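You operate a simulated robot arm through the tools that you are given. There is no shell and no other tool. Be economical: measure what you need, move in short steps, check, and stop when the job is done.

Carry out the task below with a simulated robot arm. There is one attempt and no reset: what you move stays moved.

JOB
Set the torque driver to 8, shut the red valve, then stand the capped steel tube on the lab jack.
Fine: leave the driver in its holder; wind the jack all the way up. Set down upright: capped steel tube.

The check looks at the end state, three seconds after you hand in, the way a careful person would. Anything else that was tipped, shoved, dropped, spilled or broken makes it a failure.

ROBOT AND FRAMES
A 7-joint arm with a two-finger parallel gripper on a trunk, on a base that drives. Base frame: it is fixed to the floor where the robot stands at the start and does not move with it; the origin is under the middle of the robot, x ahead of it, y to its left, z up. Readings come in m, rad, newtons and seconds.
With the tool pointing down near the work surface it reaches from about 0.14 to 0.7 m from the robot's upright axis, wherever it stands. Its first joint turns from -2.897 to 2.897 rad. Places, roughly: knob of the lab jack [0.5, -0.9, 1]; numbered ring of the driver [0.5, 0.2, 1]; plate of the lab jack [0.5, -0.9, 1]; valve on the small steel cabinet [0.8, 0.4, 1.2]. Payload 1.57 kg.
Tool frame: the origin (TCP) lies between the finger pads and is the grasp point; the fingertips stand 0.03 m ahead of it; z points along the fingers, y is the line along which they close. The gripper opens to 0.11 m. The fingers are 0.024 m wide and 0.012 m thick; the gripper's body (0.048 by 0.112 m) begins 0.078 m behind the TCP.
Orientation is that of the tool frame in the base frame, as a unit quaternion [x, y, z, w]. With the fingers straight down and closing along the base's y, the tool's x points along the base's -x, its y along +y and its z along -z.

CONTROLS
- The arm moves only by the tool move_arm. Its argument "rows" is a list of rows, each an object of numbers (a shift or turn left out is 0, a gripper value left out holds the last): "x", "y", "z": the shift along the tool's x, y, z in units of 500 mm (1.0 is 500 mm); "wx", "wy", "wz": the turn, a rotation vector about the tool's x, y, z in units of 60 degrees (1.0 is 60 degrees). In form: [{"x": .., "y": .., "z": .., "wx": .., "wy": .., "wz": ..}, ...]. A call has 1 to 20 rows; each row is the pose to reach, as a shift and turn from the pose commanded when the call began, along the tool's axes at that moment. "fingers" is the finger opening in m, from 0 to 0.11, set as the call begins (left out, the last holds). A call with a number of a shift or a turn outside -1 to 1 is refused whole. Each row takes 0.2 s and may step no farther than 0.05 m and 0.15 rad from the row before; otherwise, or with a gripper value out of range, the whole call is refused. Where a pose cannot be reached the arm comes as near as it can. A force on the tool above 40 N (or 10 N above the force at the start of the call, whichever is more), or a blocked arm, ends the call early, and 0.2 s more pass. Each finger travels about 0.045 m/s and halts on what it meets, pressing with about 27 N; the grip force reading is that of the motor and also rises with nothing between the fingers. The clock runs only during rows and for 0.2 s after the last one: add rows that repeat a pose to give the fingers time. The reply holds the time, the measured pose of the TCP, the force on the tool along the base axes, the opening and the grip force, in the units named above and with some noise, with the torque about the TCP (base axes, N m) and any sound that the robot's microphone picked up.
- Cameras (640 x 400 px; columns grow to the right, rows downward): "scene" is now at [0.0244, 0.1236, 1.528]; the picture's right is [-0.36, -0.93, 0.00], its down [-0.52, 0.20, -0.83] and it looks along [0.77, -0.29, -0.56] (base axes); focal length 286 px, centre (320, 200). "wrist" rides on the gripper at [0.07, 0.016, -0.141] in the tool frame; the picture's right is [-0.23, 0.97, 0.00], its down [-0.86, -0.20, -0.48] and it looks along [-0.47, -0.11, 0.88] (tool axes); focal length 222 px, centre (320, 200). There is no depth. A picture from a camera that has moved, and an enlarged one, comes with that camera's place and axes in the base frame and with its lens.
- get_image(camera): a new picture of that camera. No time passes.
- move_column(by): slides the trunk up (or, below 0, down) by that many m; the arm and the scene camera ride with it, the base frame stays. It gives what a move gives, with no picture.
- drive_base(legs): drives the robot by 1 to 6 legs, each [ahead, turn to the left] in m and rad, along the robot's own axes; the way and the turn of a leg run together, so that a leg with both is an arc; at most 1.5 m and 3.142 rad a leg. The arm and the cameras ride along, it lands a little off, and it stops where it bumps. It gives what a move gives.
- head_to(pan, tilt): turns the head with the scene camera to pan (to the left, within 2.705 rad either way) and tilt (down, from -0.506 to 1.204), counted from straight ahead of the robot. It gives what a move gives.
- enlarge(camera, box): a new picture of the part [left, top, right, bottom] of that camera's present view, enlarged. No time passes.
- close_job(): hands the job in; it is judged then, once.

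Go step by step. Nothing tells you exact positions but the pictures and the camera data: compare them with the known pose of the tool, close in by small moves and look again before you grip or let go. The budget is 120 turns and 78 pictures, counting those below and the enlarged ones. Unless the task says otherwise, let go and move clear before handing in, and close with one line.

The tools are called as name(argument=value, ...) on one line, values as JSON. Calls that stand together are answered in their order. move_arm: Moves the arm, as the interface text tells. Its arguments: {"type":"object","properties":{"rows":{"type":"array"},"fingers":{"type":"number"}},"required":["rows"]} The other tools are called the same way: move_column (by) slides the trunk up or down; drive_base (legs) drives the base; head_to (pan, tilt) turns the head that bears the scene camera; get_image (camera) takes a picture; enlarge (camera, box) takes an enlarged picture of a part of a camera's view; close_job () hands the job in.

At the start:

```text
t: 0.0
tool_pos: [0.5561, -0.0183, 1.0005]
tcp_rot: [0.001, 1.0, 0.0, 0.0]
wrist_force: [-0.6, -0.5, 0.0]
torque: [-0.01, 0.03, -0.03]
gripper_width: 0.11
gripper_force: 0.0
trunk travel left (down, up): [-0.45, 0.14]
robot x, y, heading: [0.0005, 0.0019, 0.0]
head pan, tilt: [-0.363, 0.595]
```

scene: 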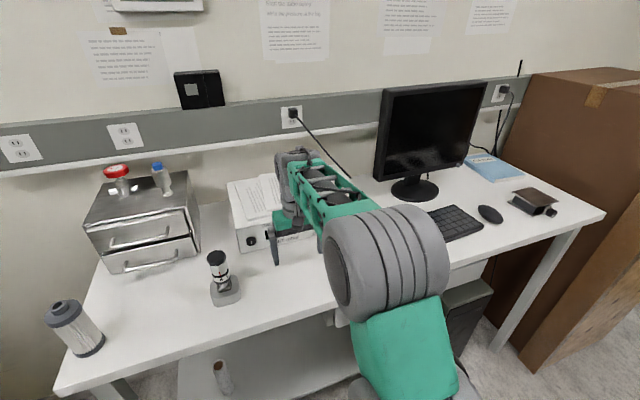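
wrist: 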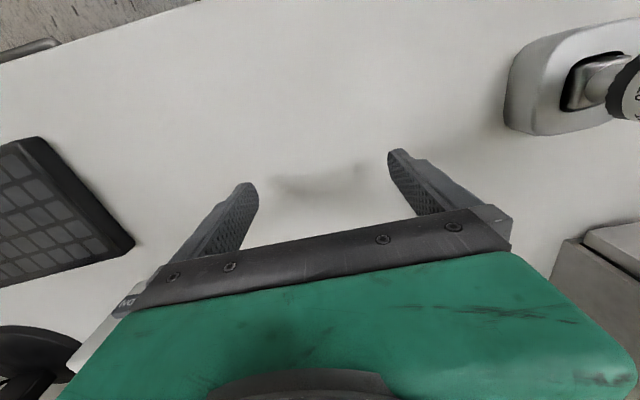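

I see the driver in its holder, the cabinet with a red and a blue valve or knob, a capped cylinder at the near left, and the jack at the far right. I will look closer.

enlarge(camera="scene", box=[180, 230, 270, 310])

enlarge(camera="scene", box=[30, 150, 230, 370])

enlarge(camera="scene", box=[480, 160, 580, 230])

```text
5.00 times, centred on (225, 270) of scene
camera zoom: at [0.0244, 0.1236, 1.528], right [-0.36, -0.93, 0.0], down [-0.52, 0.2, -0.83], along [0.77, -0.29, -0.56], focal length 1430 px, centre (795, -150)
```

zoom: 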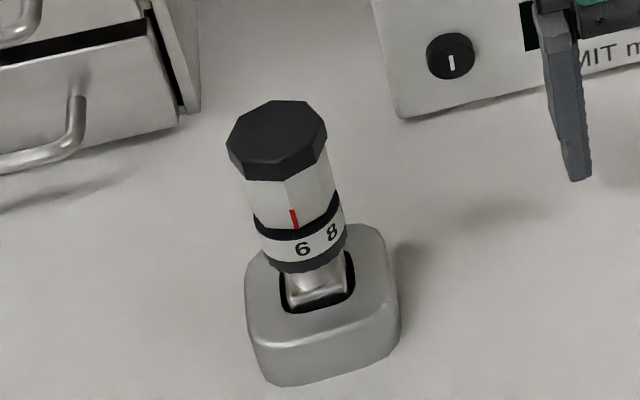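

```text
1.82 times, centred on (130, 260) of scene
camera zoom: at [0.0244, 0.1236, 1.528], right [-0.36, -0.93, 0.0], down [-0.52, 0.2, -0.83], along [0.77, -0.29, -0.56], focal length 520 px, centre (666, 91)
```

zoom: 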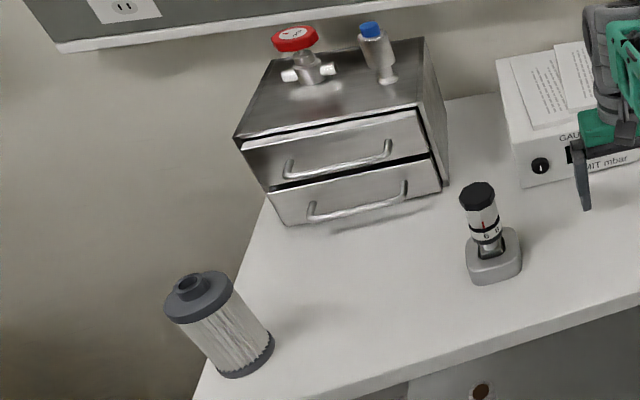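

```text
5.71 times, centred on (530, 195) of scene
camera zoom: at [0.0244, 0.1236, 1.528], right [-0.36, -0.93, 0.0], down [-0.52, 0.2, -0.83], along [0.77, -0.29, -0.56], focal length 1635 px, centre (-880, 229)
```

zoom: 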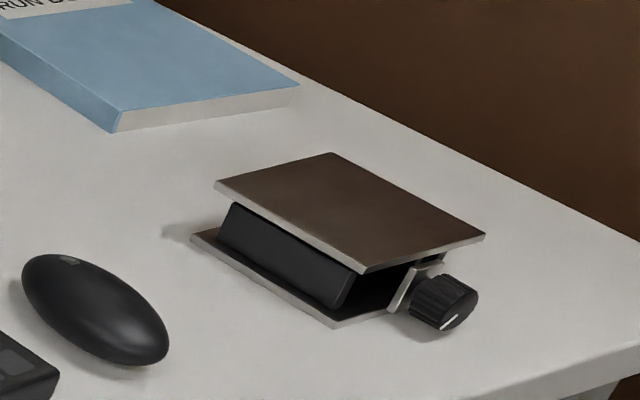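

The driver reads about 6, the jack is down, and the large cylinder is a filter cartridge. I need to find the capped steel tube, so I will look at the blue-capped item and the thing on the lower shelf.

enlarge(camera="scene", box=[90, 145, 190, 215])

enlarge(camera="scene", box=[170, 330, 290, 400])

```text
5.71 times, centred on (140, 180) of scene
camera zoom: at [0.0244, 0.1236, 1.528], right [-0.36, -0.93, 0.0], down [-0.52, 0.2, -0.83], along [0.77, -0.29, -0.56], focal length 1635 px, centre (1349, 314)
```

zoom: 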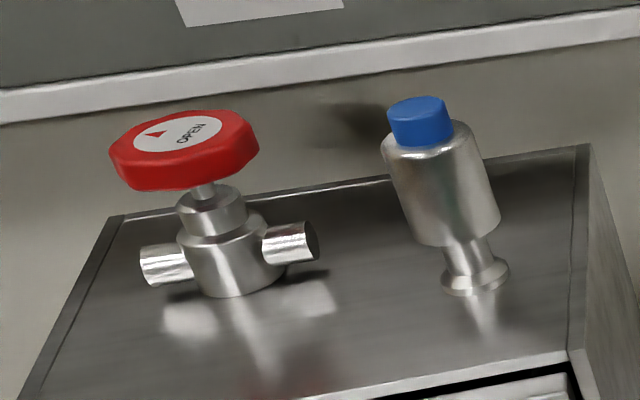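

```text
5.33 times, centred on (230, 365) of scene
camera zoom: at [0.0244, 0.1236, 1.528], right [-0.36, -0.93, 0.0], down [-0.52, 0.2, -0.83], along [0.77, -0.29, -0.56], focal length 1526 px, centre (800, -680)
```

zoom: 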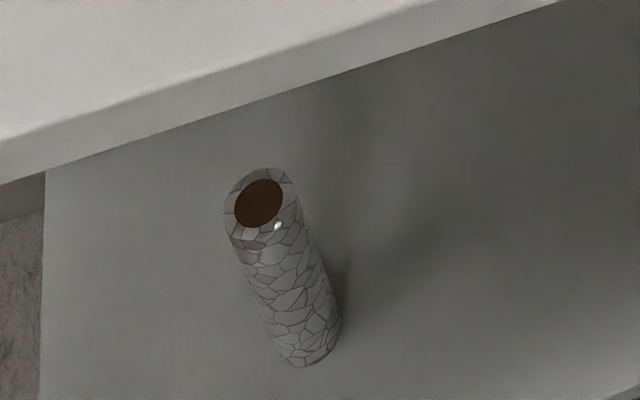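

The blue-capped steel piece on the cabinet looks like the capped steel tube. I'll zoom tightly on the driver to read the ring and get dimensions.

enlarge(camera="scene", box=[205, 245, 245, 309])

head_to(pan=0.4, tilt=0.45)

get_image(camera="scene")

```text
6.25 times, centred on (225, 277) of scene
camera zoom: at [0.0244, 0.1236, 1.528], right [-0.36, -0.93, 0.0], down [-0.52, 0.2, -0.83], along [0.77, -0.29, -0.56], focal length 1788 px, centre (914, -281)
```

zoom: 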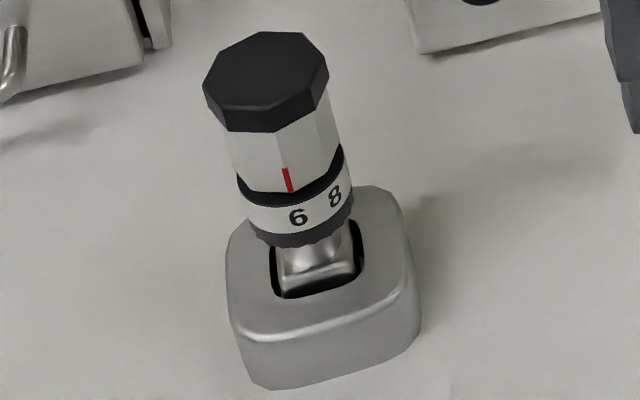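

```text
t: 1.1
tool_pos: [0.5554, -0.0196, 0.9999]
tcp_rot: [0.002, 1.0, 0.001, 0.001]
wrist_force: [-0.3, -0.2, -0.7]
torque: [-0.01, 0.01, 0.01]
gripper_width: 0.1101
gripper_force: 0.1
trunk travel left (down, up): [-0.45, 0.14]
robot x, y, heading: [-0.0016, 0.0003, -0.003]
head pan, tilt: [0.4, 0.45]
```

```text
69 pictures are left
camera scene: at [0.0263, 0.1907, 1.541], right [0.39, -0.92, 0.0], down [-0.4, -0.17, -0.9], along [0.83, 0.35, -0.44], focal length 286 px, centre (320, 200)
```

scene: 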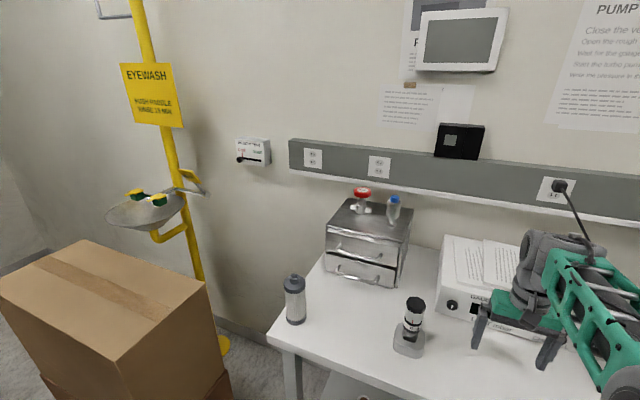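

Second viewpoint gained. I'll zoom for triangulation of driver, valve and tube.

enlarge(camera="scene", box=[380, 290, 440, 365])

enlarge(camera="scene", box=[320, 180, 424, 245])

```text
5.33 times, centred on (410, 328) of scene
camera zoom: at [0.0263, 0.1907, 1.541], right [0.39, -0.92, 0.0], down [-0.4, -0.17, -0.9], along [0.83, 0.35, -0.44], focal length 1526 px, centre (-160, -480)
```

zoom: 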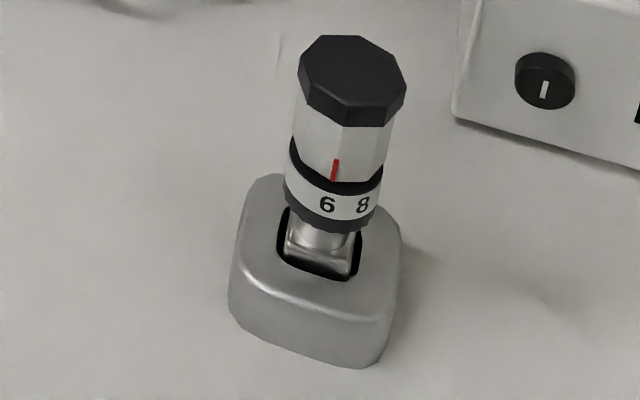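

```text
6.15 times, centred on (372, 212) of scene
camera zoom: at [0.0263, 0.1907, 1.541], right [0.39, -0.92, 0.0], down [-0.4, -0.17, -0.9], along [0.83, 0.35, -0.44], focal length 1760 px, centre (0, 123)
```

zoom: 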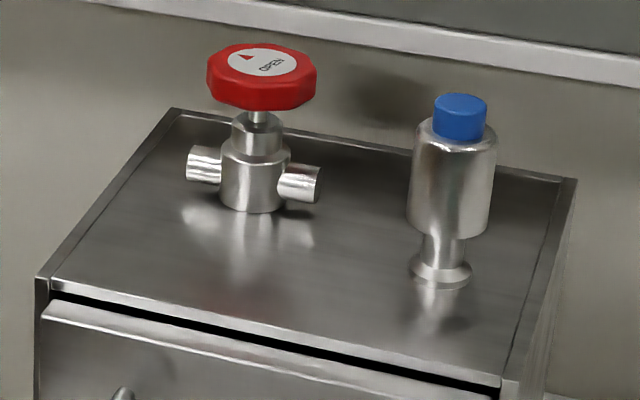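

Driver axis is at about (0.523, 0.1775), ring z ≈ 1.012 and top ≈ 1.072, with the index currently at 6. Next I'll check the valve label.

enlarge(camera="scene", box=[350, 182, 376, 198])

```text
16.00 times, centred on (363, 190) of scene
camera zoom: at [0.0263, 0.1907, 1.541], right [0.39, -0.92, 0.0], down [-0.4, -0.17, -0.9], along [0.83, 0.35, -0.44], focal length 4577 px, centre (-368, 360)
```

zoom: 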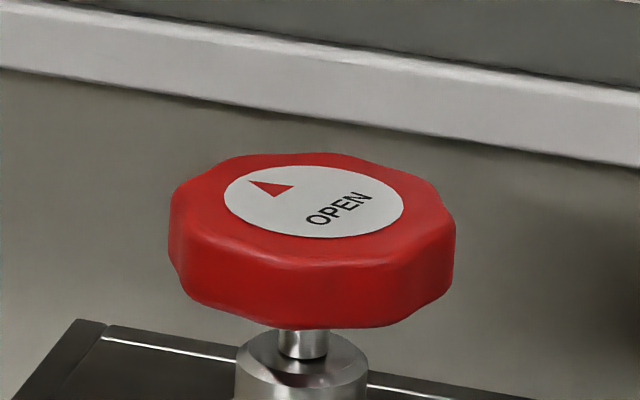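

The disc shows an arrow and OPEN. I'll quickly read the wall posters in case they say how the valve or jack works.

head_to(pan=-0.1, tilt=0.15)

get_image(camera="scene")

```text
t: 2.0
tool_pos: [0.5554, -0.0196, 0.9993]
tcp_rot: [0.002, 1.0, 0.0, -0.001]
wrist_force: [0.5, -0.2, -0.1]
torque: [-0.01, -0.03, 0.01]
gripper_width: 0.1099
gripper_force: 0.1
trunk travel left (down, up): [-0.45, 0.14]
robot x, y, heading: [0.0002, -0.0005, -0.001]
head pan, tilt: [-0.099, 0.15]
```

```text
65 pictures are left
camera scene: at [0.0339, 0.1459, 1.5689], right [-0.1, -1.0, 0.0], down [-0.15, 0.01, -0.99], along [0.98, -0.1, -0.15], focal length 286 px, centre (320, 200)
```

scene: 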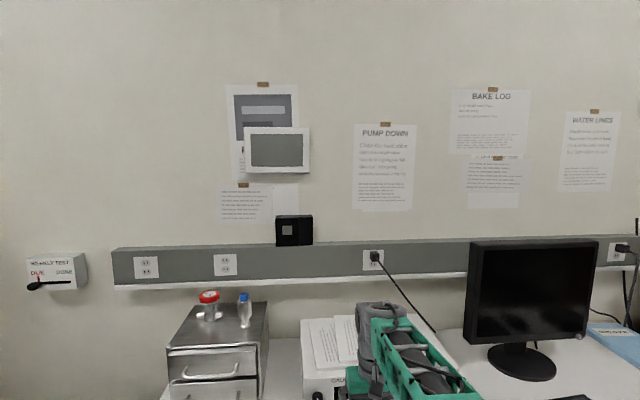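

enlarge(camera="scene", box=[345, 120, 425, 170])

enlarge(camera="scene", box=[185, 280, 265, 330])

```text
8.00 times, centred on (385, 145) of scene
camera zoom: at [0.0339, 0.1459, 1.5689], right [-0.1, -1.0, 0.0], down [-0.15, 0.01, -0.99], along [0.98, -0.1, -0.15], focal length 2289 px, centre (-200, 640)
```

zoom: 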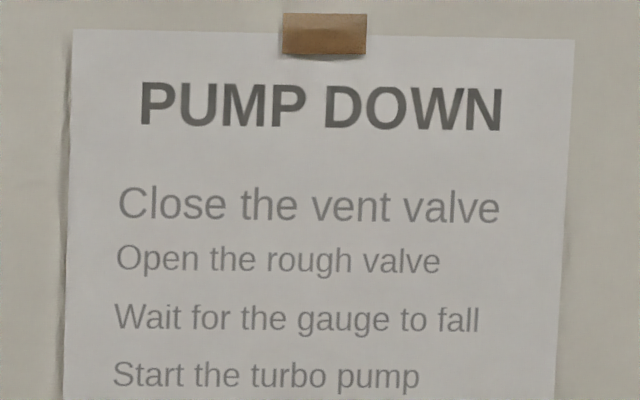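

```text
8.00 times, centred on (225, 305) of scene
camera zoom: at [0.0339, 0.1459, 1.5689], right [-0.1, -1.0, 0.0], down [-0.15, 0.01, -0.99], along [0.98, -0.1, -0.15], focal length 2289 px, centre (1080, -640)
```

zoom: 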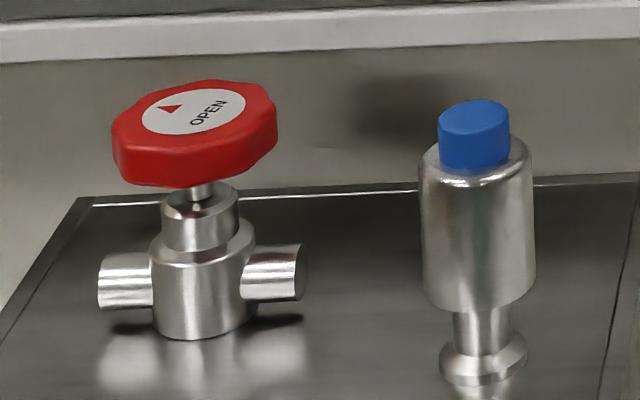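

Posters are irrelevant. I'll now bring the gripper to a tilted pre-grasp beside the driver ring, with the fingers 40° below horizontal.

move_arm(rows=[{"x": 0.0385, "y": 0.0233, "z": -0.04, "wy": -0.1389}, {"x": 0.077, "y": 0.0467, "z": -0.08, "wy": -0.2778}, {"x": 0.1155, "y": 0.07, "z": -0.12, "wy": -0.4167}, {"x": 0.154, "y": 0.0933, "z": -0.16, "wy": -0.5555}, {"x": 0.1925, "y": 0.1167, "z": -0.2, "wy": -0.6944}, {"x": 0.231, "y": 0.14, "z": -0.24, "wy": -0.8333}, {"x": 0.231, "y": 0.14, "z": -0.24, "wy": -0.8333}], fingers=0.08)

```text
t: 3.8
tool_pos: [0.4393, 0.0495, 1.0846]
tcp_rot: [-0.003, 0.922, -0.017, 0.387]
wrist_force: [0.6, -0.8, -0.2]
torque: [-0.01, 0.0, -0.02]
gripper_width: 0.0799
gripper_force: 0.2
trunk travel left (down, up): [-0.45, 0.14]
robot x, y, heading: [0.0021, -0.0011, 0.001]
head pan, tilt: [-0.099, 0.15]
stopped in row 7: the arm was blocked; the commanded pose is now the measured one
```

The arm hit a limit because it is folded too close. I'll back the base up by 0.15 m so the arm can extend.

drive_base(legs=[[-0.15, 0]])

```text
t: 5.2
tool_pos: [0.2894, 0.0501, 1.0859]
tcp_rot: [-0.002, 0.922, -0.018, 0.387]
wrist_force: [-0.4, -0.1, -0.9]
torque: [0.01, -0.02, 0.0]
gripper_width: 0.0799
gripper_force: 0.0
trunk travel left (down, up): [-0.45, 0.14]
robot x, y, heading: [-0.1491, 0.0014, -0.002]
head pan, tilt: [-0.099, 0.15]
```

move_arm(rows=[{"x": -0.047, "y": 0.0404, "z": 0.0479, "wx": -0.0524, "wz": -0.0513}, {"x": -0.0938, "y": 0.0808, "z": 0.0957, "wx": -0.1047, "wz": -0.1027}, {"x": -0.1408, "y": 0.1212, "z": 0.1436, "wx": -0.1571, "wz": -0.154}, {"x": -0.1877, "y": 0.1616, "z": 0.1914, "wx": -0.2094, "wz": -0.2054}, {"x": -0.2346, "y": 0.202, "z": 0.2393, "wx": -0.2618, "wz": -0.2567}, {"x": -0.2346, "y": 0.202, "z": 0.2393, "wx": -0.2618, "wz": -0.2567}])

head_to(pan=0.25, tilt=0.6)

get_image(camera="scene")

get_image(camera="wrist")

```text
t: 6.6
tool_pos: [0.4582, 0.151, 1.0819]
tcp_rot: [-0.18, 0.907, 0.058, 0.376]
wrist_force: [0.7, -0.8, 0.5]
torque: [0.0, -0.03, -0.02]
gripper_width: 0.0801
gripper_force: 0.0
trunk travel left (down, up): [-0.45, 0.14]
robot x, y, heading: [-0.1508, -0.001, 0.005]
head pan, tilt: [-0.099, 0.15]
```

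```text
t: 7.5
tool_pos: [0.4572, 0.1508, 1.0823]
tcp_rot: [-0.179, 0.907, 0.058, 0.377]
wrist_force: [-0.1, 0.3, 0.6]
torque: [-0.03, 0.0, 0.0]
gripper_width: 0.0803
gripper_force: 0.1
trunk travel left (down, up): [-0.45, 0.14]
robot x, y, heading: [-0.1506, -0.0004, -0.003]
head pan, tilt: [0.25, 0.6]
```

```text
62 pictures are left
camera scene: at [-0.1243, 0.1768, 1.5275], right [0.25, -0.97, 0.0], down [-0.55, -0.14, -0.83], along [0.8, 0.2, -0.56], focal length 286 px, centre (320, 200)
```

scene: 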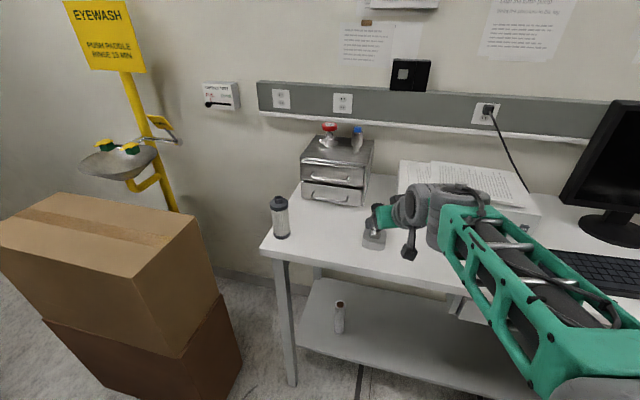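

```text
61 pictures are left
camera wrist: at [0.3119, 0.1116, 1.1323], right [-0.21, 0.97, 0.13], down [0.31, -0.06, 0.95], along [0.93, 0.24, -0.29], focal length 222 px, centre (320, 200)
```

wrist: 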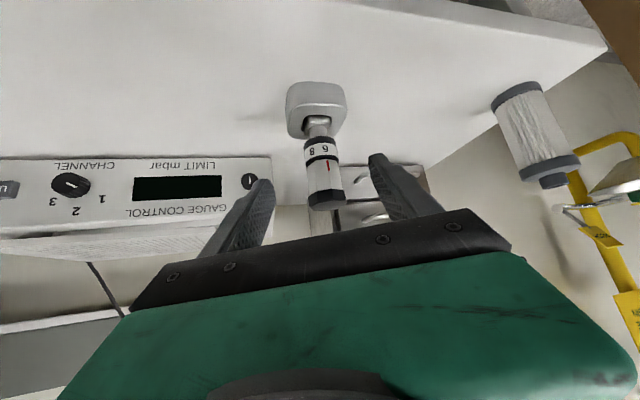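

The driver is framed between the fingers; zooming in to measure ring height.

enlarge(camera="wrist", box=[260, 75, 380, 225])

```text
2.67 times, centred on (320, 150) of wrist
camera zoom: at [0.3119, 0.1116, 1.1323], right [-0.21, 0.97, 0.13], down [0.31, -0.06, 0.95], along [0.93, 0.24, -0.29], focal length 592 px, centre (320, 333)
```

zoom: 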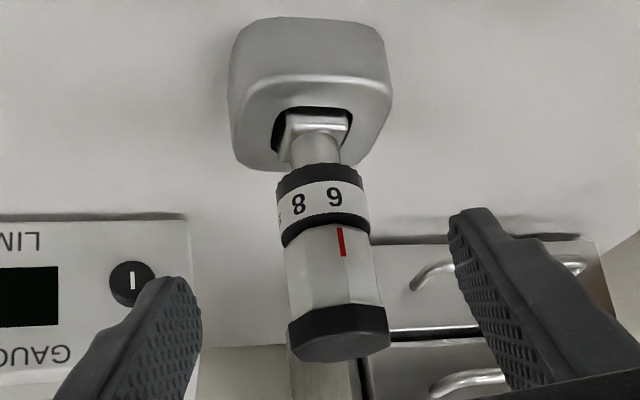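

Ring centre lies about (−0.007, 0.001, 0.091) in the tool frame. I'll advance so the pads straddle it.

move_arm(rows=[{"x": -0.003, "y": 0.001, "z": 0.054}, {"x": -0.007, "y": 0.002, "z": 0.108}, {"x": -0.01, "y": 0.002, "z": 0.162}, {"x": -0.01, "y": 0.002, "z": 0.162}])

enlarge(camera="wrist", box=[180, 30, 460, 205])

enlarge(camera="scene", box=[340, 190, 440, 260])

```text
t: 8.5
tool_pos: [0.5151, 0.172, 1.0271]
tcp_rot: [-0.179, 0.907, 0.057, 0.376]
wrist_force: [-0.3, 0.2, -0.1]
torque: [0.0, 0.04, 0.02]
gripper_width: 0.0803
gripper_force: 0.1
trunk travel left (down, up): [-0.45, 0.14]
robot x, y, heading: [-0.1513, 0.0017, -0.002]
head pan, tilt: [0.25, 0.6]
```

```text
2.29 times, centred on (320, 118) of wrist
camera zoom: at [0.3692, 0.133, 1.0774], right [-0.21, 0.97, 0.13], down [0.31, -0.06, 0.95], along [0.93, 0.24, -0.29], focal length 508 px, centre (320, 389)
```

zoom: 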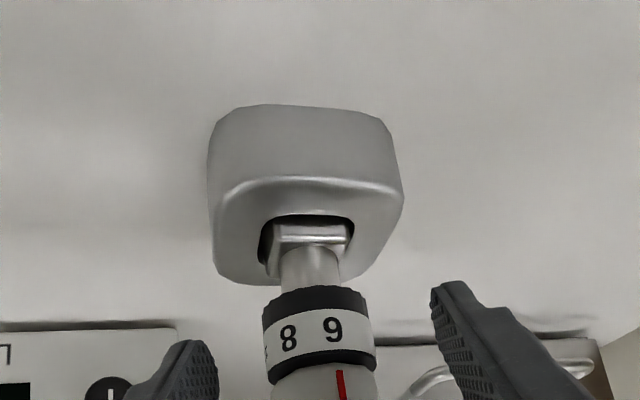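

```text
5.71 times, centred on (390, 225) of scene
camera zoom: at [-0.124, 0.1769, 1.5274], right [0.25, -0.97, 0.0], down [-0.55, -0.14, -0.82], along [0.8, 0.2, -0.57], focal length 1635 px, centre (-80, 57)
```

zoom: 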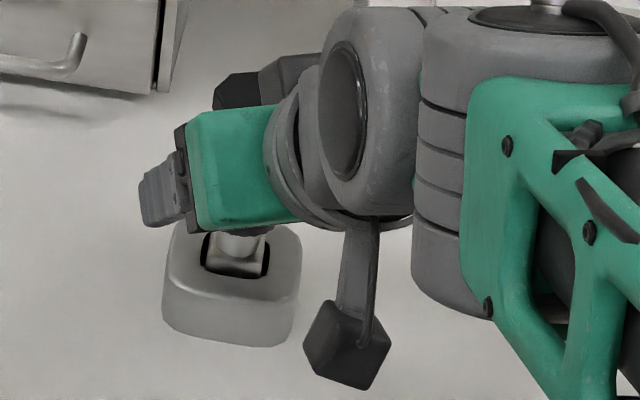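

Well centred. I'll lower 4 mm so the pads only meet the ring, then close.

move_arm(rows=[{"x": 0.0057, "z": 0.0056}, {"x": 0.0057, "z": 0.0056}])

move_arm(rows=[{}, {}, {}, {}, {}], fingers=0.03)

enlarge(camera="wrist", box=[180, 30, 460, 205])

```text
t: 9.1
tool_pos: [0.5137, 0.1712, 1.024]
tcp_rot: [-0.178, 0.907, 0.057, 0.377]
wrist_force: [0.2, 0.6, 0.4]
torque: [-0.05, -0.01, 0.0]
gripper_width: 0.0799
gripper_force: 0.1
trunk travel left (down, up): [-0.45, 0.14]
robot x, y, heading: [-0.1488, 0.0028, 0.005]
head pan, tilt: [0.25, 0.6]
```

```text
t: 10.3
tool_pos: [0.5135, 0.1713, 1.0238]
tcp_rot: [-0.178, 0.907, 0.056, 0.378]
wrist_force: [-0.9, 1.9, 1.7]
torque: [0.16, 0.05, -0.01]
gripper_width: 0.0374
gripper_force: 26.4
trunk travel left (down, up): [-0.45, 0.14]
robot x, y, heading: [-0.1519, -0.0009, 0.002]
head pan, tilt: [0.25, 0.6]
```

```text
2.29 times, centred on (320, 118) of wrist
camera zoom: at [0.3684, 0.1331, 1.0741], right [-0.21, 0.97, 0.13], down [0.31, -0.06, 0.95], along [0.93, 0.24, -0.29], focal length 508 px, centre (320, 389)
```

zoom: 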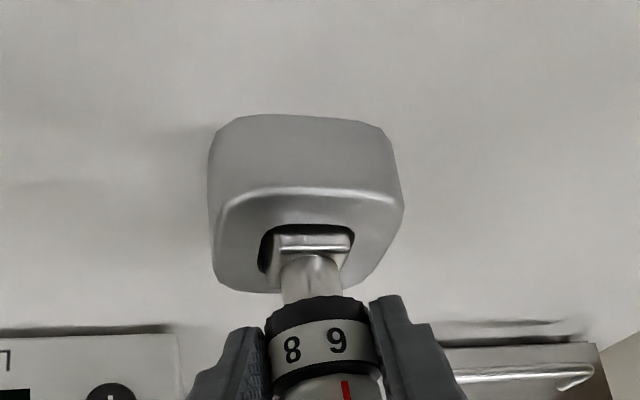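

Ring gripped at 37 mm. Spacing from 6 to 8 is about 45°, so I'll turn the ring clockwise (seen from above) about its axis.

move_arm(rows=[{"x": -0.0002, "y": 0.0022, "z": 0.0001, "wx": 0.088, "wy": 0.0039, "wz": 0.0886}, {"x": -0.0006, "y": 0.0044, "z": 0.0004, "wx": 0.176, "wy": 0.0078, "wz": 0.1772}, {"x": -0.0012, "y": 0.0065, "z": 0.0009, "wx": 0.264, "wy": 0.0117, "wz": 0.2658}, {"x": -0.002, "y": 0.0084, "z": 0.0016, "wx": 0.352, "wy": 0.0156, "wz": 0.3544}, {"x": -0.0029, "y": 0.0102, "z": 0.0025, "wx": 0.44, "wy": 0.0195, "wz": 0.443}, {"x": -0.004, "y": 0.0118, "z": 0.0034, "wx": 0.528, "wy": 0.0234, "wz": 0.5316}, {"x": -0.004, "y": 0.0118, "z": 0.0034, "wx": 0.528, "wy": 0.0234, "wz": 0.5316}])

enlarge(camera="wrist", box=[180, 30, 460, 205])

```text
t: 11.9
tool_pos: [0.5155, 0.1819, 1.0248]
tcp_rot: [0.179, 0.907, -0.089, 0.371]
wrist_force: [5.1, 26.6, 7.2]
torque: [1.25, -0.47, 0.49]
gripper_width: 0.038
gripper_force: 26.6
trunk travel left (down, up): [-0.45, 0.14]
robot x, y, heading: [-0.1509, 0.0038, 0.007]
head pan, tilt: [0.25, 0.6]
```

```text
2.29 times, centred on (320, 118) of wrist
camera zoom: at [0.3841, 0.2565, 1.0741], right [0.53, 0.84, 0.13], down [0.18, -0.26, 0.95], along [0.83, -0.48, -0.29], focal length 508 px, centre (320, 389)
```

zoom: 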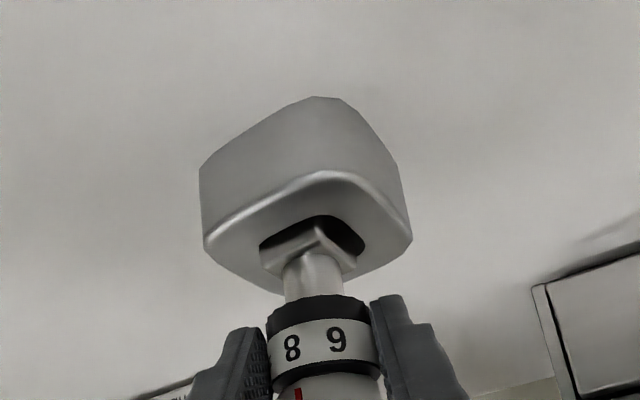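

8 is now under the red index. I'll open the fingers and check.

move_arm(rows=[{}, {}, {}], fingers=0.08)

enlarge(camera="wrist", box=[240, 130, 380, 217])

```text
t: 12.7
tool_pos: [0.5149, 0.1772, 1.0225]
tcp_rot: [0.181, 0.906, -0.091, 0.371]
wrist_force: [-0.3, -0.4, 0.1]
torque: [0.0, 0.01, 0.01]
gripper_width: 0.0799
gripper_force: 0.1
trunk travel left (down, up): [-0.45, 0.14]
robot x, y, heading: [-0.1521, 0.0016, 0.002]
head pan, tilt: [0.25, 0.6]
```

```text
4.57 times, centred on (310, 174) of wrist
camera zoom: at [0.3839, 0.2526, 1.0733], right [0.54, 0.83, 0.13], down [0.18, -0.26, 0.95], along [0.82, -0.49, -0.29], focal length 1015 px, centre (366, 321)
```

zoom: 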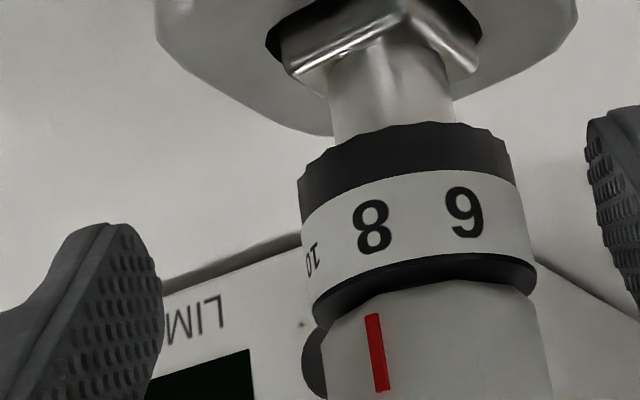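

8 is near the index; I'll back out straight and look square-on.

move_arm(rows=[{"z": -0.06}, {"z": -0.13}, {"z": -0.2}, {"z": -0.2}])

enlarge(camera="wrist", box=[250, 75, 370, 150])

enlarge(camera="scene", box=[345, 190, 409, 250])

```text
t: 13.7
tool_pos: [0.4506, 0.2062, 1.0965]
tcp_rot: [0.182, 0.906, -0.091, 0.371]
wrist_force: [0.2, 0.8, 0.1]
torque: [-0.01, -0.04, -0.02]
gripper_width: 0.0801
gripper_force: 0.1
trunk travel left (down, up): [-0.45, 0.14]
robot x, y, heading: [-0.1492, -0.0008, 0.001]
head pan, tilt: [0.25, 0.6]
```

```text
5.33 times, centred on (310, 112) of wrist
camera zoom: at [0.3195, 0.2813, 1.1459], right [0.54, 0.83, 0.13], down [0.18, -0.26, 0.95], along [0.82, -0.49, -0.29], focal length 1185 px, centre (373, 667)
```

zoom: 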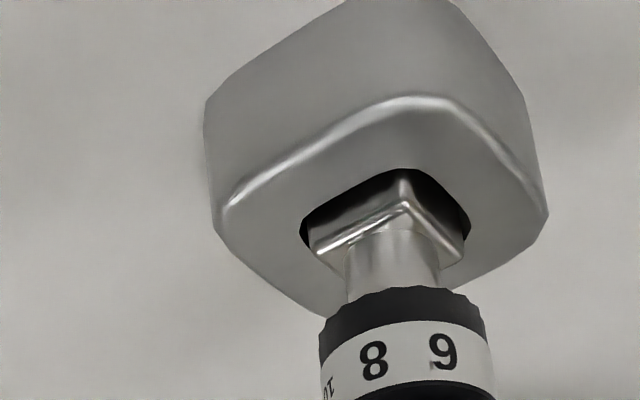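

```text
6.67 times, centred on (377, 220) of scene
camera zoom: at [-0.1245, 0.1771, 1.5274], right [0.25, -0.97, 0.0], down [-0.55, -0.14, -0.83], along [0.8, 0.2, -0.56], focal length 1907 px, centre (-60, 67)
```

zoom: 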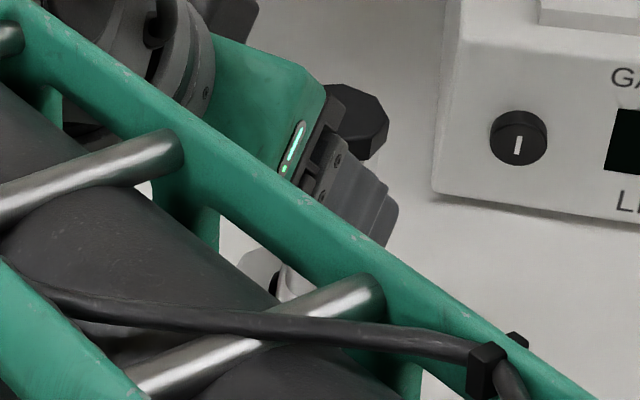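

move_arm(rows=[{"x": -0.0026, "y": -0.0167, "z": -0.012, "wx": -0.0822, "wy": -0.0035, "wz": -0.0825}, {"x": -0.0052, "y": -0.0334, "z": -0.024, "wx": -0.1645, "wy": -0.007, "wz": -0.165}, {"x": -0.0078, "y": -0.05, "z": -0.035, "wx": -0.2467, "wy": -0.0105, "wz": -0.2475}, {"x": -0.0104, "y": -0.0668, "z": -0.047, "wx": -0.329, "wy": -0.014, "wz": -0.33}, {"x": -0.0104, "y": -0.0668, "z": -0.047, "wx": -0.329, "wy": -0.014, "wz": -0.33}])

enlarge(camera="wrist", box=[270, 80, 370, 200])

```text
t: 14.9
tool_pos: [0.4249, 0.1828, 1.1169]
tcp_rot: [-0.044, 0.924, 0.002, 0.381]
wrist_force: [0.0, -0.6, 0.8]
torque: [-0.03, -0.02, 0.0]
gripper_width: 0.08
gripper_force: 0.1
trunk travel left (down, up): [-0.45, 0.14]
robot x, y, heading: [-0.1544, 0.0011, 0.002]
head pan, tilt: [0.25, 0.6]
```

```text
3.33 times, centred on (320, 140) of wrist
camera zoom: at [0.2754, 0.1873, 1.1663], right [0.08, 0.99, 0.13], down [0.28, -0.15, 0.95], along [0.96, -0.04, -0.29], focal length 740 px, centre (320, 400)
```

zoom: 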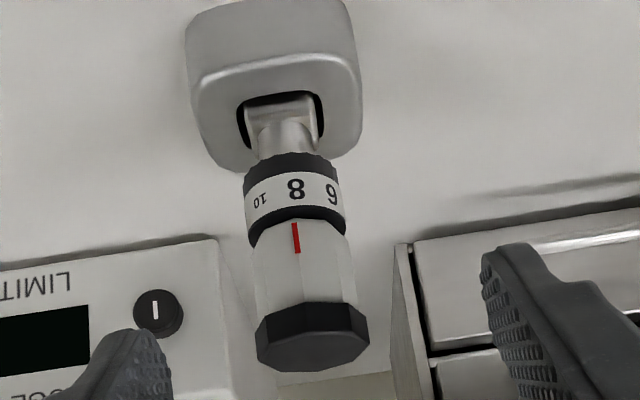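

8 is close but appears a few degrees short. Zooming tighter to measure.

enlarge(camera="wrist", box=[292, 120, 332, 160])

```text
10.00 times, centred on (312, 140) of wrist
camera zoom: at [0.2754, 0.1873, 1.1663], right [0.08, 0.99, 0.13], down [0.28, -0.15, 0.95], along [0.96, -0.04, -0.29], focal length 2221 px, centre (400, 800)
```

zoom: 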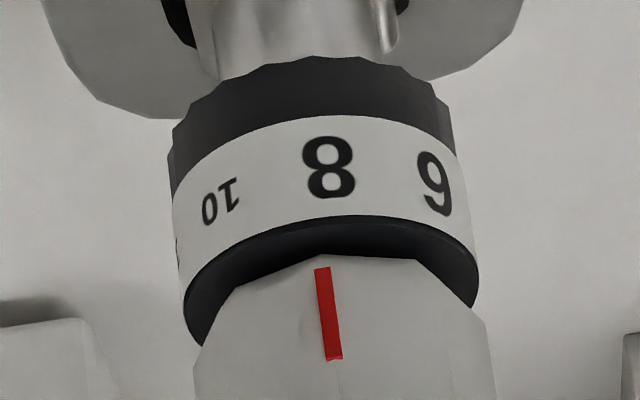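

The ring overshot by about 8.5° on release (lateral load from a slightly wrong axis). The reaction data puts the axis at (0.5275, 0.176). I'll regrasp and turn back.

move_arm(rows=[{"x": 0.003, "y": -0.024, "z": 0.05}, {"x": 0.005, "y": -0.024, "z": 0.12}, {"x": 0.0074, "y": -0.024, "z": 0.19}, {"x": 0.0074, "y": -0.024, "z": 0.2562}, {"x": 0.0074, "y": -0.024, "z": 0.2562}])

move_arm(rows=[{}, {}, {}, {}, {}], fingers=0.03)

enlarge(camera="wrist", box=[250, 110, 390, 210])

```text
t: 16.1
tool_pos: [0.5132, 0.1737, 1.0239]
tcp_rot: [-0.042, 0.923, 0.001, 0.382]
wrist_force: [-0.4, -0.4, -0.5]
torque: [0.0, -0.01, 0.0]
gripper_width: 0.0797
gripper_force: 0.2
trunk travel left (down, up): [-0.45, 0.14]
robot x, y, heading: [-0.1516, 0.0007, 0.003]
head pan, tilt: [0.25, 0.6]
```

```text
t: 17.3
tool_pos: [0.5129, 0.1748, 1.0235]
tcp_rot: [-0.043, 0.923, 0.002, 0.382]
wrist_force: [-1.0, 2.4, 1.8]
torque: [0.21, 0.09, 0.04]
gripper_width: 0.0372
gripper_force: 26.9
trunk travel left (down, up): [-0.45, 0.14]
robot x, y, heading: [-0.1477, -0.0017, -0.002]
head pan, tilt: [0.25, 0.6]
```

```text
4.00 times, centred on (320, 160) of wrist
camera zoom: at [0.3621, 0.18, 1.0739], right [0.08, 0.99, 0.13], down [0.28, -0.15, 0.95], along [0.96, -0.04, -0.29], focal length 888 px, centre (320, 360)
```

zoom: 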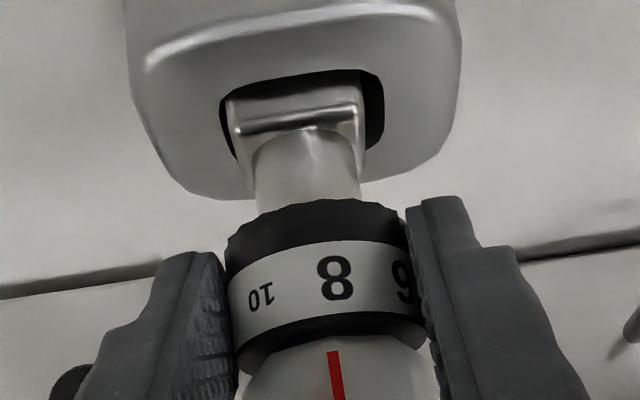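

move_arm(rows=[{"y": -0.0014, "wx": -0.0333, "wy": -0.0014, "wz": -0.0335}, {"y": -0.0028, "wx": -0.0666, "wy": -0.0028, "wz": -0.067}, {"x": -0.0001, "y": -0.0042, "z": 0.0002, "wx": -0.0997, "wy": -0.0043, "wz": -0.1004}, {"x": -0.0001, "y": -0.0042, "z": 0.0002, "wx": -0.0997, "wy": -0.0043, "wz": -0.1004}, {"x": -0.0001, "y": -0.0042, "z": 0.0002, "wx": -0.0997, "wy": -0.0043, "wz": -0.1004}])

move_arm(rows=[{}, {}, {}], fingers=0.08)

move_arm(rows=[{"z": -0.08}, {"z": -0.16}, {"z": -0.24}, {"z": -0.24}])

enlarge(camera="wrist", box=[290, 110, 350, 160])

```text
t: 18.5
tool_pos: [0.5143, 0.1725, 1.0251]
tcp_rot: [-0.11, 0.917, 0.029, 0.381]
wrist_force: [-1.2, -0.2, 1.6]
torque: [0.06, 0.11, -0.01]
gripper_width: 0.0371
gripper_force: 27.1
trunk travel left (down, up): [-0.45, 0.14]
robot x, y, heading: [-0.1519, -0.0012, 0.005]
head pan, tilt: [0.25, 0.6]
```

```text
t: 19.3
tool_pos: [0.515, 0.1717, 1.0229]
tcp_rot: [-0.111, 0.918, 0.03, 0.381]
wrist_force: [-0.6, 0.1, 0.1]
torque: [-0.01, 0.02, 0.0]
gripper_width: 0.0802
gripper_force: 0.0
trunk travel left (down, up): [-0.45, 0.14]
robot x, y, heading: [-0.1485, -0.0013, 0.001]
head pan, tilt: [0.25, 0.6]
```

```text
t: 20.3
tool_pos: [0.4294, 0.1551, 1.1105]
tcp_rot: [-0.111, 0.918, 0.03, 0.38]
wrist_force: [0.4, 0.5, 0.0]
torque: [-0.02, -0.02, -0.01]
gripper_width: 0.0801
gripper_force: 0.1
trunk travel left (down, up): [-0.45, 0.14]
robot x, y, heading: [-0.1526, -0.0009, -0.002]
head pan, tilt: [0.25, 0.6]
```

```text
8.00 times, centred on (320, 135) of wrist
camera zoom: at [0.2788, 0.139, 1.159], right [-0.06, 0.99, 0.13], down [0.3, -0.11, 0.95], along [0.95, 0.1, -0.29], focal length 1777 px, centre (320, 720)
```

zoom: 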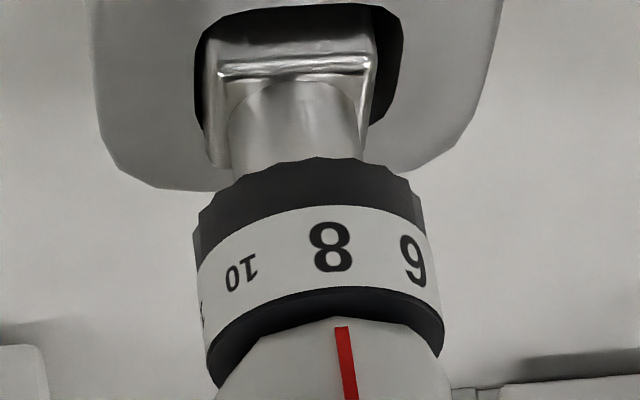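

The 8 is now aligned with the index to within about a degree. Next is the valve at ≈(0.82, 0.38, z 1.165–1.187), with the tube at ≈(0.79, 0.28, z 1.105–1.195). I'll raise the hand, point it down, then drive closer.

move_arm(rows=[{"x": -0.033, "z": -0.07, "wy": 0.127}, {"x": -0.067, "z": -0.14, "wy": 0.253}, {"x": -0.1, "z": -0.21, "wy": 0.38}, {"x": -0.133, "z": -0.28, "wy": 0.507}, {"x": -0.167, "z": -0.35, "wy": 0.633}, {"x": -0.2, "z": -0.42, "wy": 0.76}, {"x": -0.2, "z": -0.42, "wy": 0.76}])

```text
t: 21.7
tool_pos: [0.3652, 0.1455, 1.2947]
tcp_rot: [-0.112, 0.992, -0.01, 0.049]
wrist_force: [10.5, 9.6, -13.6]
torque: [-1.47, 0.24, -0.83]
gripper_width: 0.0801
gripper_force: 0.0
out of reach, approached as far as the arm can: row 4, 6, 7
trunk travel left (down, up): [-0.45, 0.14]
robot x, y, heading: [-0.1518, -0.0049, 0.003]
head pan, tilt: [0.25, 0.6]
stopped in row 7: the force on the tool passed its limit (the readings are from after the stop); the commanded pose is now the measured one
```

move_arm(rows=[{}])

get_image(camera="scene")

```text
t: 22.1
tool_pos: [0.3645, 0.1448, 1.2932]
tcp_rot: [-0.112, 0.992, -0.009, 0.048]
wrist_force: [12.3, 15.0, -19.8]
torque: [-2.12, 0.14, -1.17]
gripper_width: 0.0798
gripper_force: 0.0
trunk travel left (down, up): [-0.45, 0.14]
robot x, y, heading: [-0.1525, 0.0036, 0.003]
head pan, tilt: [0.25, 0.6]
```

```text
48 pictures are left
camera scene: at [-0.1242, 0.1773, 1.5274], right [0.25, -0.97, 0.0], down [-0.55, -0.14, -0.82], along [0.8, 0.2, -0.57], focal length 286 px, centre (320, 200)
```

scene: 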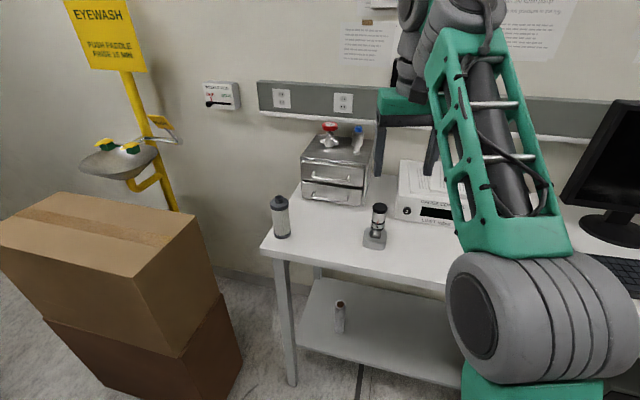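

There is a persistent force, probably self-contact from over-folding. I'll ease down and forward.

move_arm(rows=[{"z": 0.06, "x": -0.06}, {"z": 0.12, "x": -0.12}, {"z": 0.12, "x": -0.12}])

```text
t: 22.9
tool_pos: [0.4297, 0.157, 1.2394]
tcp_rot: [-0.114, 0.992, -0.01, 0.047]
wrist_force: [0.0, -0.2, 0.0]
torque: [-0.01, -0.01, 0.03]
gripper_width: 0.0801
gripper_force: 0.1
trunk travel left (down, up): [-0.45, 0.14]
robot x, y, heading: [-0.1503, 0.002, 0.001]
head pan, tilt: [0.25, 0.6]
```

Force gone. I'll raise the trunk, then drive toward the cabinet.

move_column(by=0.14)

drive_base(legs=[[0, 0.91], [0.42, 0], [0, -0.91]])

get_image(camera="scene")

```text
t: 24.6
tool_pos: [0.4302, 0.1571, 1.3783]
tcp_rot: [-0.114, 0.992, -0.01, 0.047]
wrist_force: [0.2, 0.2, 0.6]
torque: [0.02, 0.02, -0.01]
gripper_width: 0.08
gripper_force: 0.2
trunk travel left (down, up): [-0.59, 0.0]
robot x, y, heading: [-0.1466, -0.0026, 0.006]
head pan, tilt: [0.25, 0.6]
```

```text
t: 31.9
tool_pos: [0.69, 0.4924, 1.3787]
tcp_rot: [-0.112, 0.993, -0.009, 0.046]
wrist_force: [0.0, -0.4, 0.4]
torque: [0.0, -0.04, 0.01]
gripper_width: 0.08
gripper_force: 0.0
trunk travel left (down, up): [-0.59, 0.0]
robot x, y, heading: [0.1103, 0.3364, -0.004]
head pan, tilt: [0.25, 0.6]
```

```text
47 pictures are left
camera scene: at [0.1366, 0.5122, 1.6675], right [0.25, -0.97, 0.0], down [-0.55, -0.14, -0.83], along [0.8, 0.2, -0.56], focal length 286 px, centre (320, 200)
```

scene: 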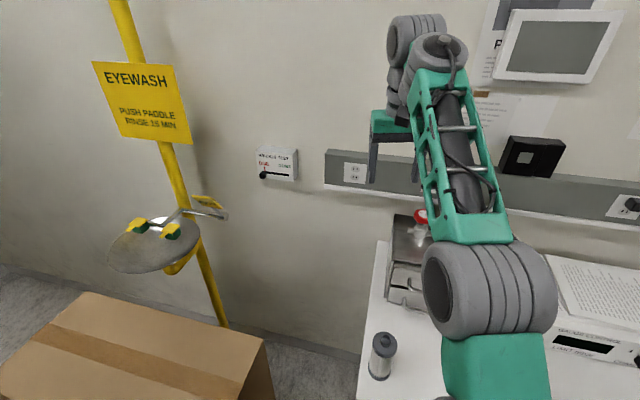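

move_arm(rows=[{"x": -0.027, "y": -0.063, "z": 0.054, "wx": -0.004, "wy": 0.022, "wz": 0.0535}, {"x": -0.054, "y": -0.126, "z": 0.108, "wx": -0.008, "wy": 0.044, "wz": 0.107}, {"x": -0.081, "y": -0.188, "z": 0.161, "wx": -0.013, "wy": 0.066, "wz": 0.16}, {"x": -0.108, "y": -0.251, "z": 0.215, "wx": -0.017, "wy": 0.088, "wz": 0.214}, {"x": -0.108, "y": -0.251, "z": 0.215, "wx": -0.017, "wy": 0.088, "wz": 0.214}])

get_image(camera="wrist")

```text
t: 32.7
tool_pos: [0.7576, 0.4102, 1.3043]
tcp_rot: [-0.029, 0.999, -0.002, 0.021]
wrist_force: [20.0, 10.2, -26.7]
torque: [-1.69, 1.11, -0.85]
gripper_width: 0.08
gripper_force: 0.0
out of reach, approached as far as the arm can: row 3, 4
trunk travel left (down, up): [-0.59, 0.0]
robot x, y, heading: [0.1116, 0.3313, 0.002]
head pan, tilt: [0.25, 0.6]
stopped in row 4: the force on the tool passed its limit (the readings are from after the stop); the commanded pose is now the measured one
```

```text
46 pictures are left
camera wrist: at [0.6805, 0.4224, 1.4419], right [0.17, 0.99, 0.0], down [0.84, -0.15, 0.51], along [0.51, -0.08, -0.86], focal length 222 px, centre (320, 200)
```

wrist: 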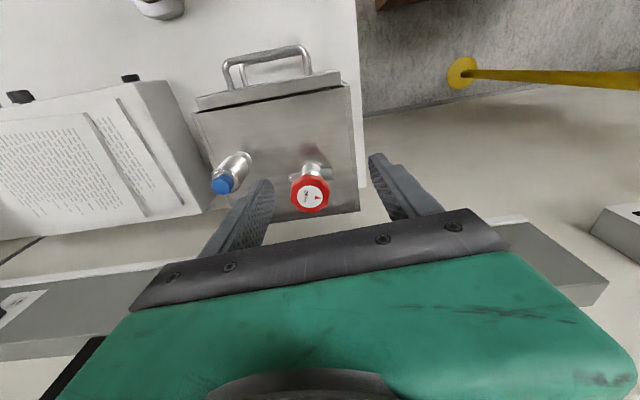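

The arm is near its reach/joint limit here, so I need to be closer. I'll check clearance between my base and the table before driving ahead.

move_arm(rows=[{"x": 0.1}, {"x": 0.1}])

head_to(pan=0.3, tilt=1.2)

get_image(camera="scene")

```text
t: 33.3
tool_pos: [0.7092, 0.4068, 1.2985]
tcp_rot: [-0.031, 0.999, -0.003, 0.016]
wrist_force: [1.0, 0.3, -0.8]
torque: [0.01, 0.12, -0.01]
gripper_width: 0.0799
gripper_force: 0.1
trunk travel left (down, up): [-0.59, 0.0]
robot x, y, heading: [0.1079, 0.3349, -0.002]
head pan, tilt: [0.25, 0.6]
```

```text
t: 34.3
tool_pos: [0.7055, 0.4055, 1.3005]
tcp_rot: [-0.029, 0.999, -0.002, 0.018]
wrist_force: [-0.4, -0.3, -0.8]
torque: [0.01, -0.01, -0.03]
gripper_width: 0.0798
gripper_force: 0.0
trunk travel left (down, up): [-0.59, 0.0]
robot x, y, heading: [0.1079, 0.3355, -0.007]
head pan, tilt: [0.3, 1.201]
```

```text
45 pictures are left
camera scene: at [0.1041, 0.5072, 1.6229], right [0.29, -0.96, 0.0], down [-0.89, -0.27, -0.36], along [0.35, 0.11, -0.93], focal length 286 px, centre (320, 200)
```

scene: 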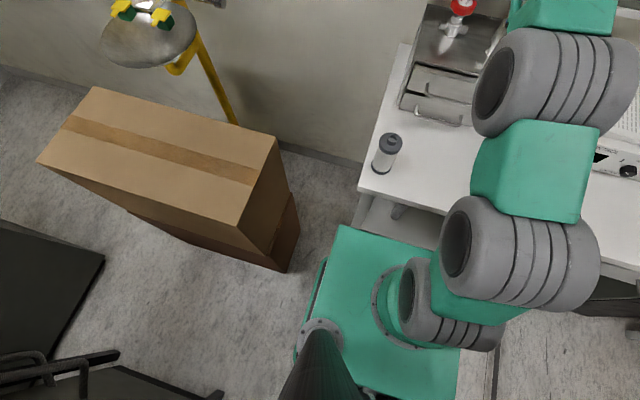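

move_arm(rows=[{"x": -0.03, "y": -0.02, "z": 0.1, "wy": 0.034}, {"x": -0.1, "y": -0.04, "z": 0.127, "wy": 0.034}, {"x": -0.192, "y": -0.062, "z": 0.127, "wy": 0.034}, {"x": -0.192, "y": -0.062, "z": 0.127, "wy": 0.034}])

```text
refused: row 1 steps farther than a row can; nothing moved
```

move_arm(rows=[{"x": -0.03, "y": -0.02, "z": 0.06, "wy": 0.034}, {"x": -0.08, "y": -0.04, "z": 0.12, "wy": 0.034}, {"x": -0.14, "y": -0.062, "z": 0.127, "wy": 0.034}, {"x": -0.192, "y": -0.062, "z": 0.127, "wy": 0.034}, {"x": -0.192, "y": -0.062, "z": 0.127, "wy": 0.034}])

```text
t: 35.5
tool_pos: [0.7879, 0.3809, 1.2389]
tcp_rot: [-0.03, 1.0, -0.002, 0.0]
wrist_force: [0.9, 0.2, 0.2]
torque: [-0.01, 0.04, -0.02]
gripper_width: 0.0798
gripper_force: 0.0
out of reach, approached as far as the arm can: row 4, 5
trunk travel left (down, up): [-0.59, 0.0]
robot x, y, heading: [0.1054, 0.3393, -0.002]
head pan, tilt: [0.3, 1.201]
```

Just a few cm short; driving ahead 0.06 m gently.

drive_base(legs=[[0.06, 0]])

get_image(camera="wrist")

```text
t: 36.5
tool_pos: [0.8478, 0.3807, 1.2384]
tcp_rot: [-0.03, 1.0, -0.002, -0.001]
wrist_force: [0.8, -0.1, 0.9]
torque: [0.0, 0.03, -0.01]
gripper_width: 0.0802
gripper_force: 0.1
trunk travel left (down, up): [-0.59, 0.0]
robot x, y, heading: [0.1707, 0.3367, -0.0]
head pan, tilt: [0.3, 1.201]
```

```text
44 pictures are left
camera wrist: at [0.7776, 0.392, 1.379], right [0.17, 0.99, -0.01], down [0.87, -0.15, 0.48], along [0.47, -0.09, -0.88], focal length 222 px, centre (320, 200)
```

wrist: 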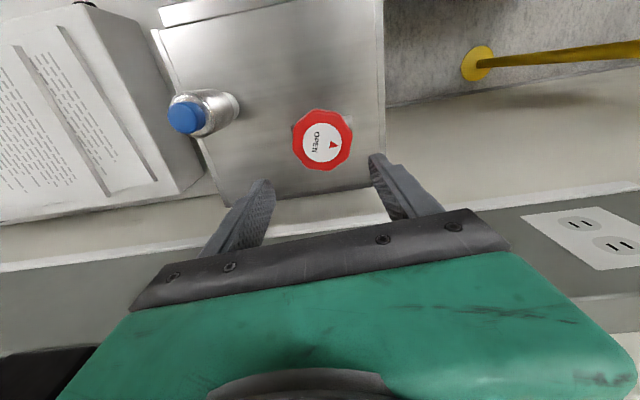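

Valve handle centre is at about (0.825, 0.385). I'll move over it and descend, then close.

move_arm(rows=[{"x": 0.0442, "y": 0.0106, "z": 0.0}, {"x": 0.0442, "y": 0.0106, "z": 0.04}, {"x": 0.0442, "y": 0.0106, "z": 0.08}, {"x": 0.0442, "y": 0.0106, "z": 0.1208}, {"x": 0.0442, "y": 0.0106, "z": 0.1208}])

get_image(camera="wrist")

```text
t: 37.7
tool_pos: [0.8258, 0.3855, 1.1781]
tcp_rot: [-0.03, 1.0, -0.003, -0.001]
wrist_force: [0.5, -0.3, -0.1]
torque: [-0.03, 0.04, -0.02]
gripper_width: 0.0801
gripper_force: 0.0
trunk travel left (down, up): [-0.59, 0.0]
robot x, y, heading: [0.1683, 0.335, -0.004]
head pan, tilt: [0.3, 1.201]
```

```text
43 pictures are left
camera wrist: at [0.7547, 0.3957, 1.3197], right [0.17, 0.99, -0.01], down [0.87, -0.15, 0.48], along [0.47, -0.09, -0.88], focal length 222 px, centre (320, 200)
```

wrist: 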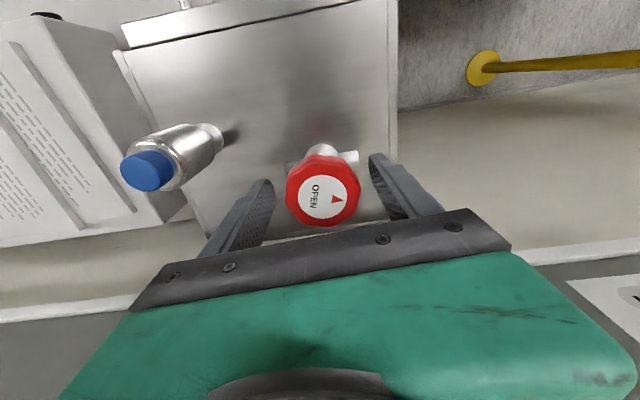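

move_arm(rows=[{}, {}, {}, {}], fingers=0.04)

```text
t: 38.7
tool_pos: [0.8259, 0.3835, 1.1795]
tcp_rot: [-0.031, 1.0, -0.003, 0.001]
wrist_force: [-0.9, 5.9, 0.0]
torque: [0.71, 0.06, 0.03]
gripper_width: 0.0541
gripper_force: 35.7
trunk travel left (down, up): [-0.59, 0.0]
robot x, y, heading: [0.1689, 0.3332, -0.001]
head pan, tilt: [0.3, 1.201]
```

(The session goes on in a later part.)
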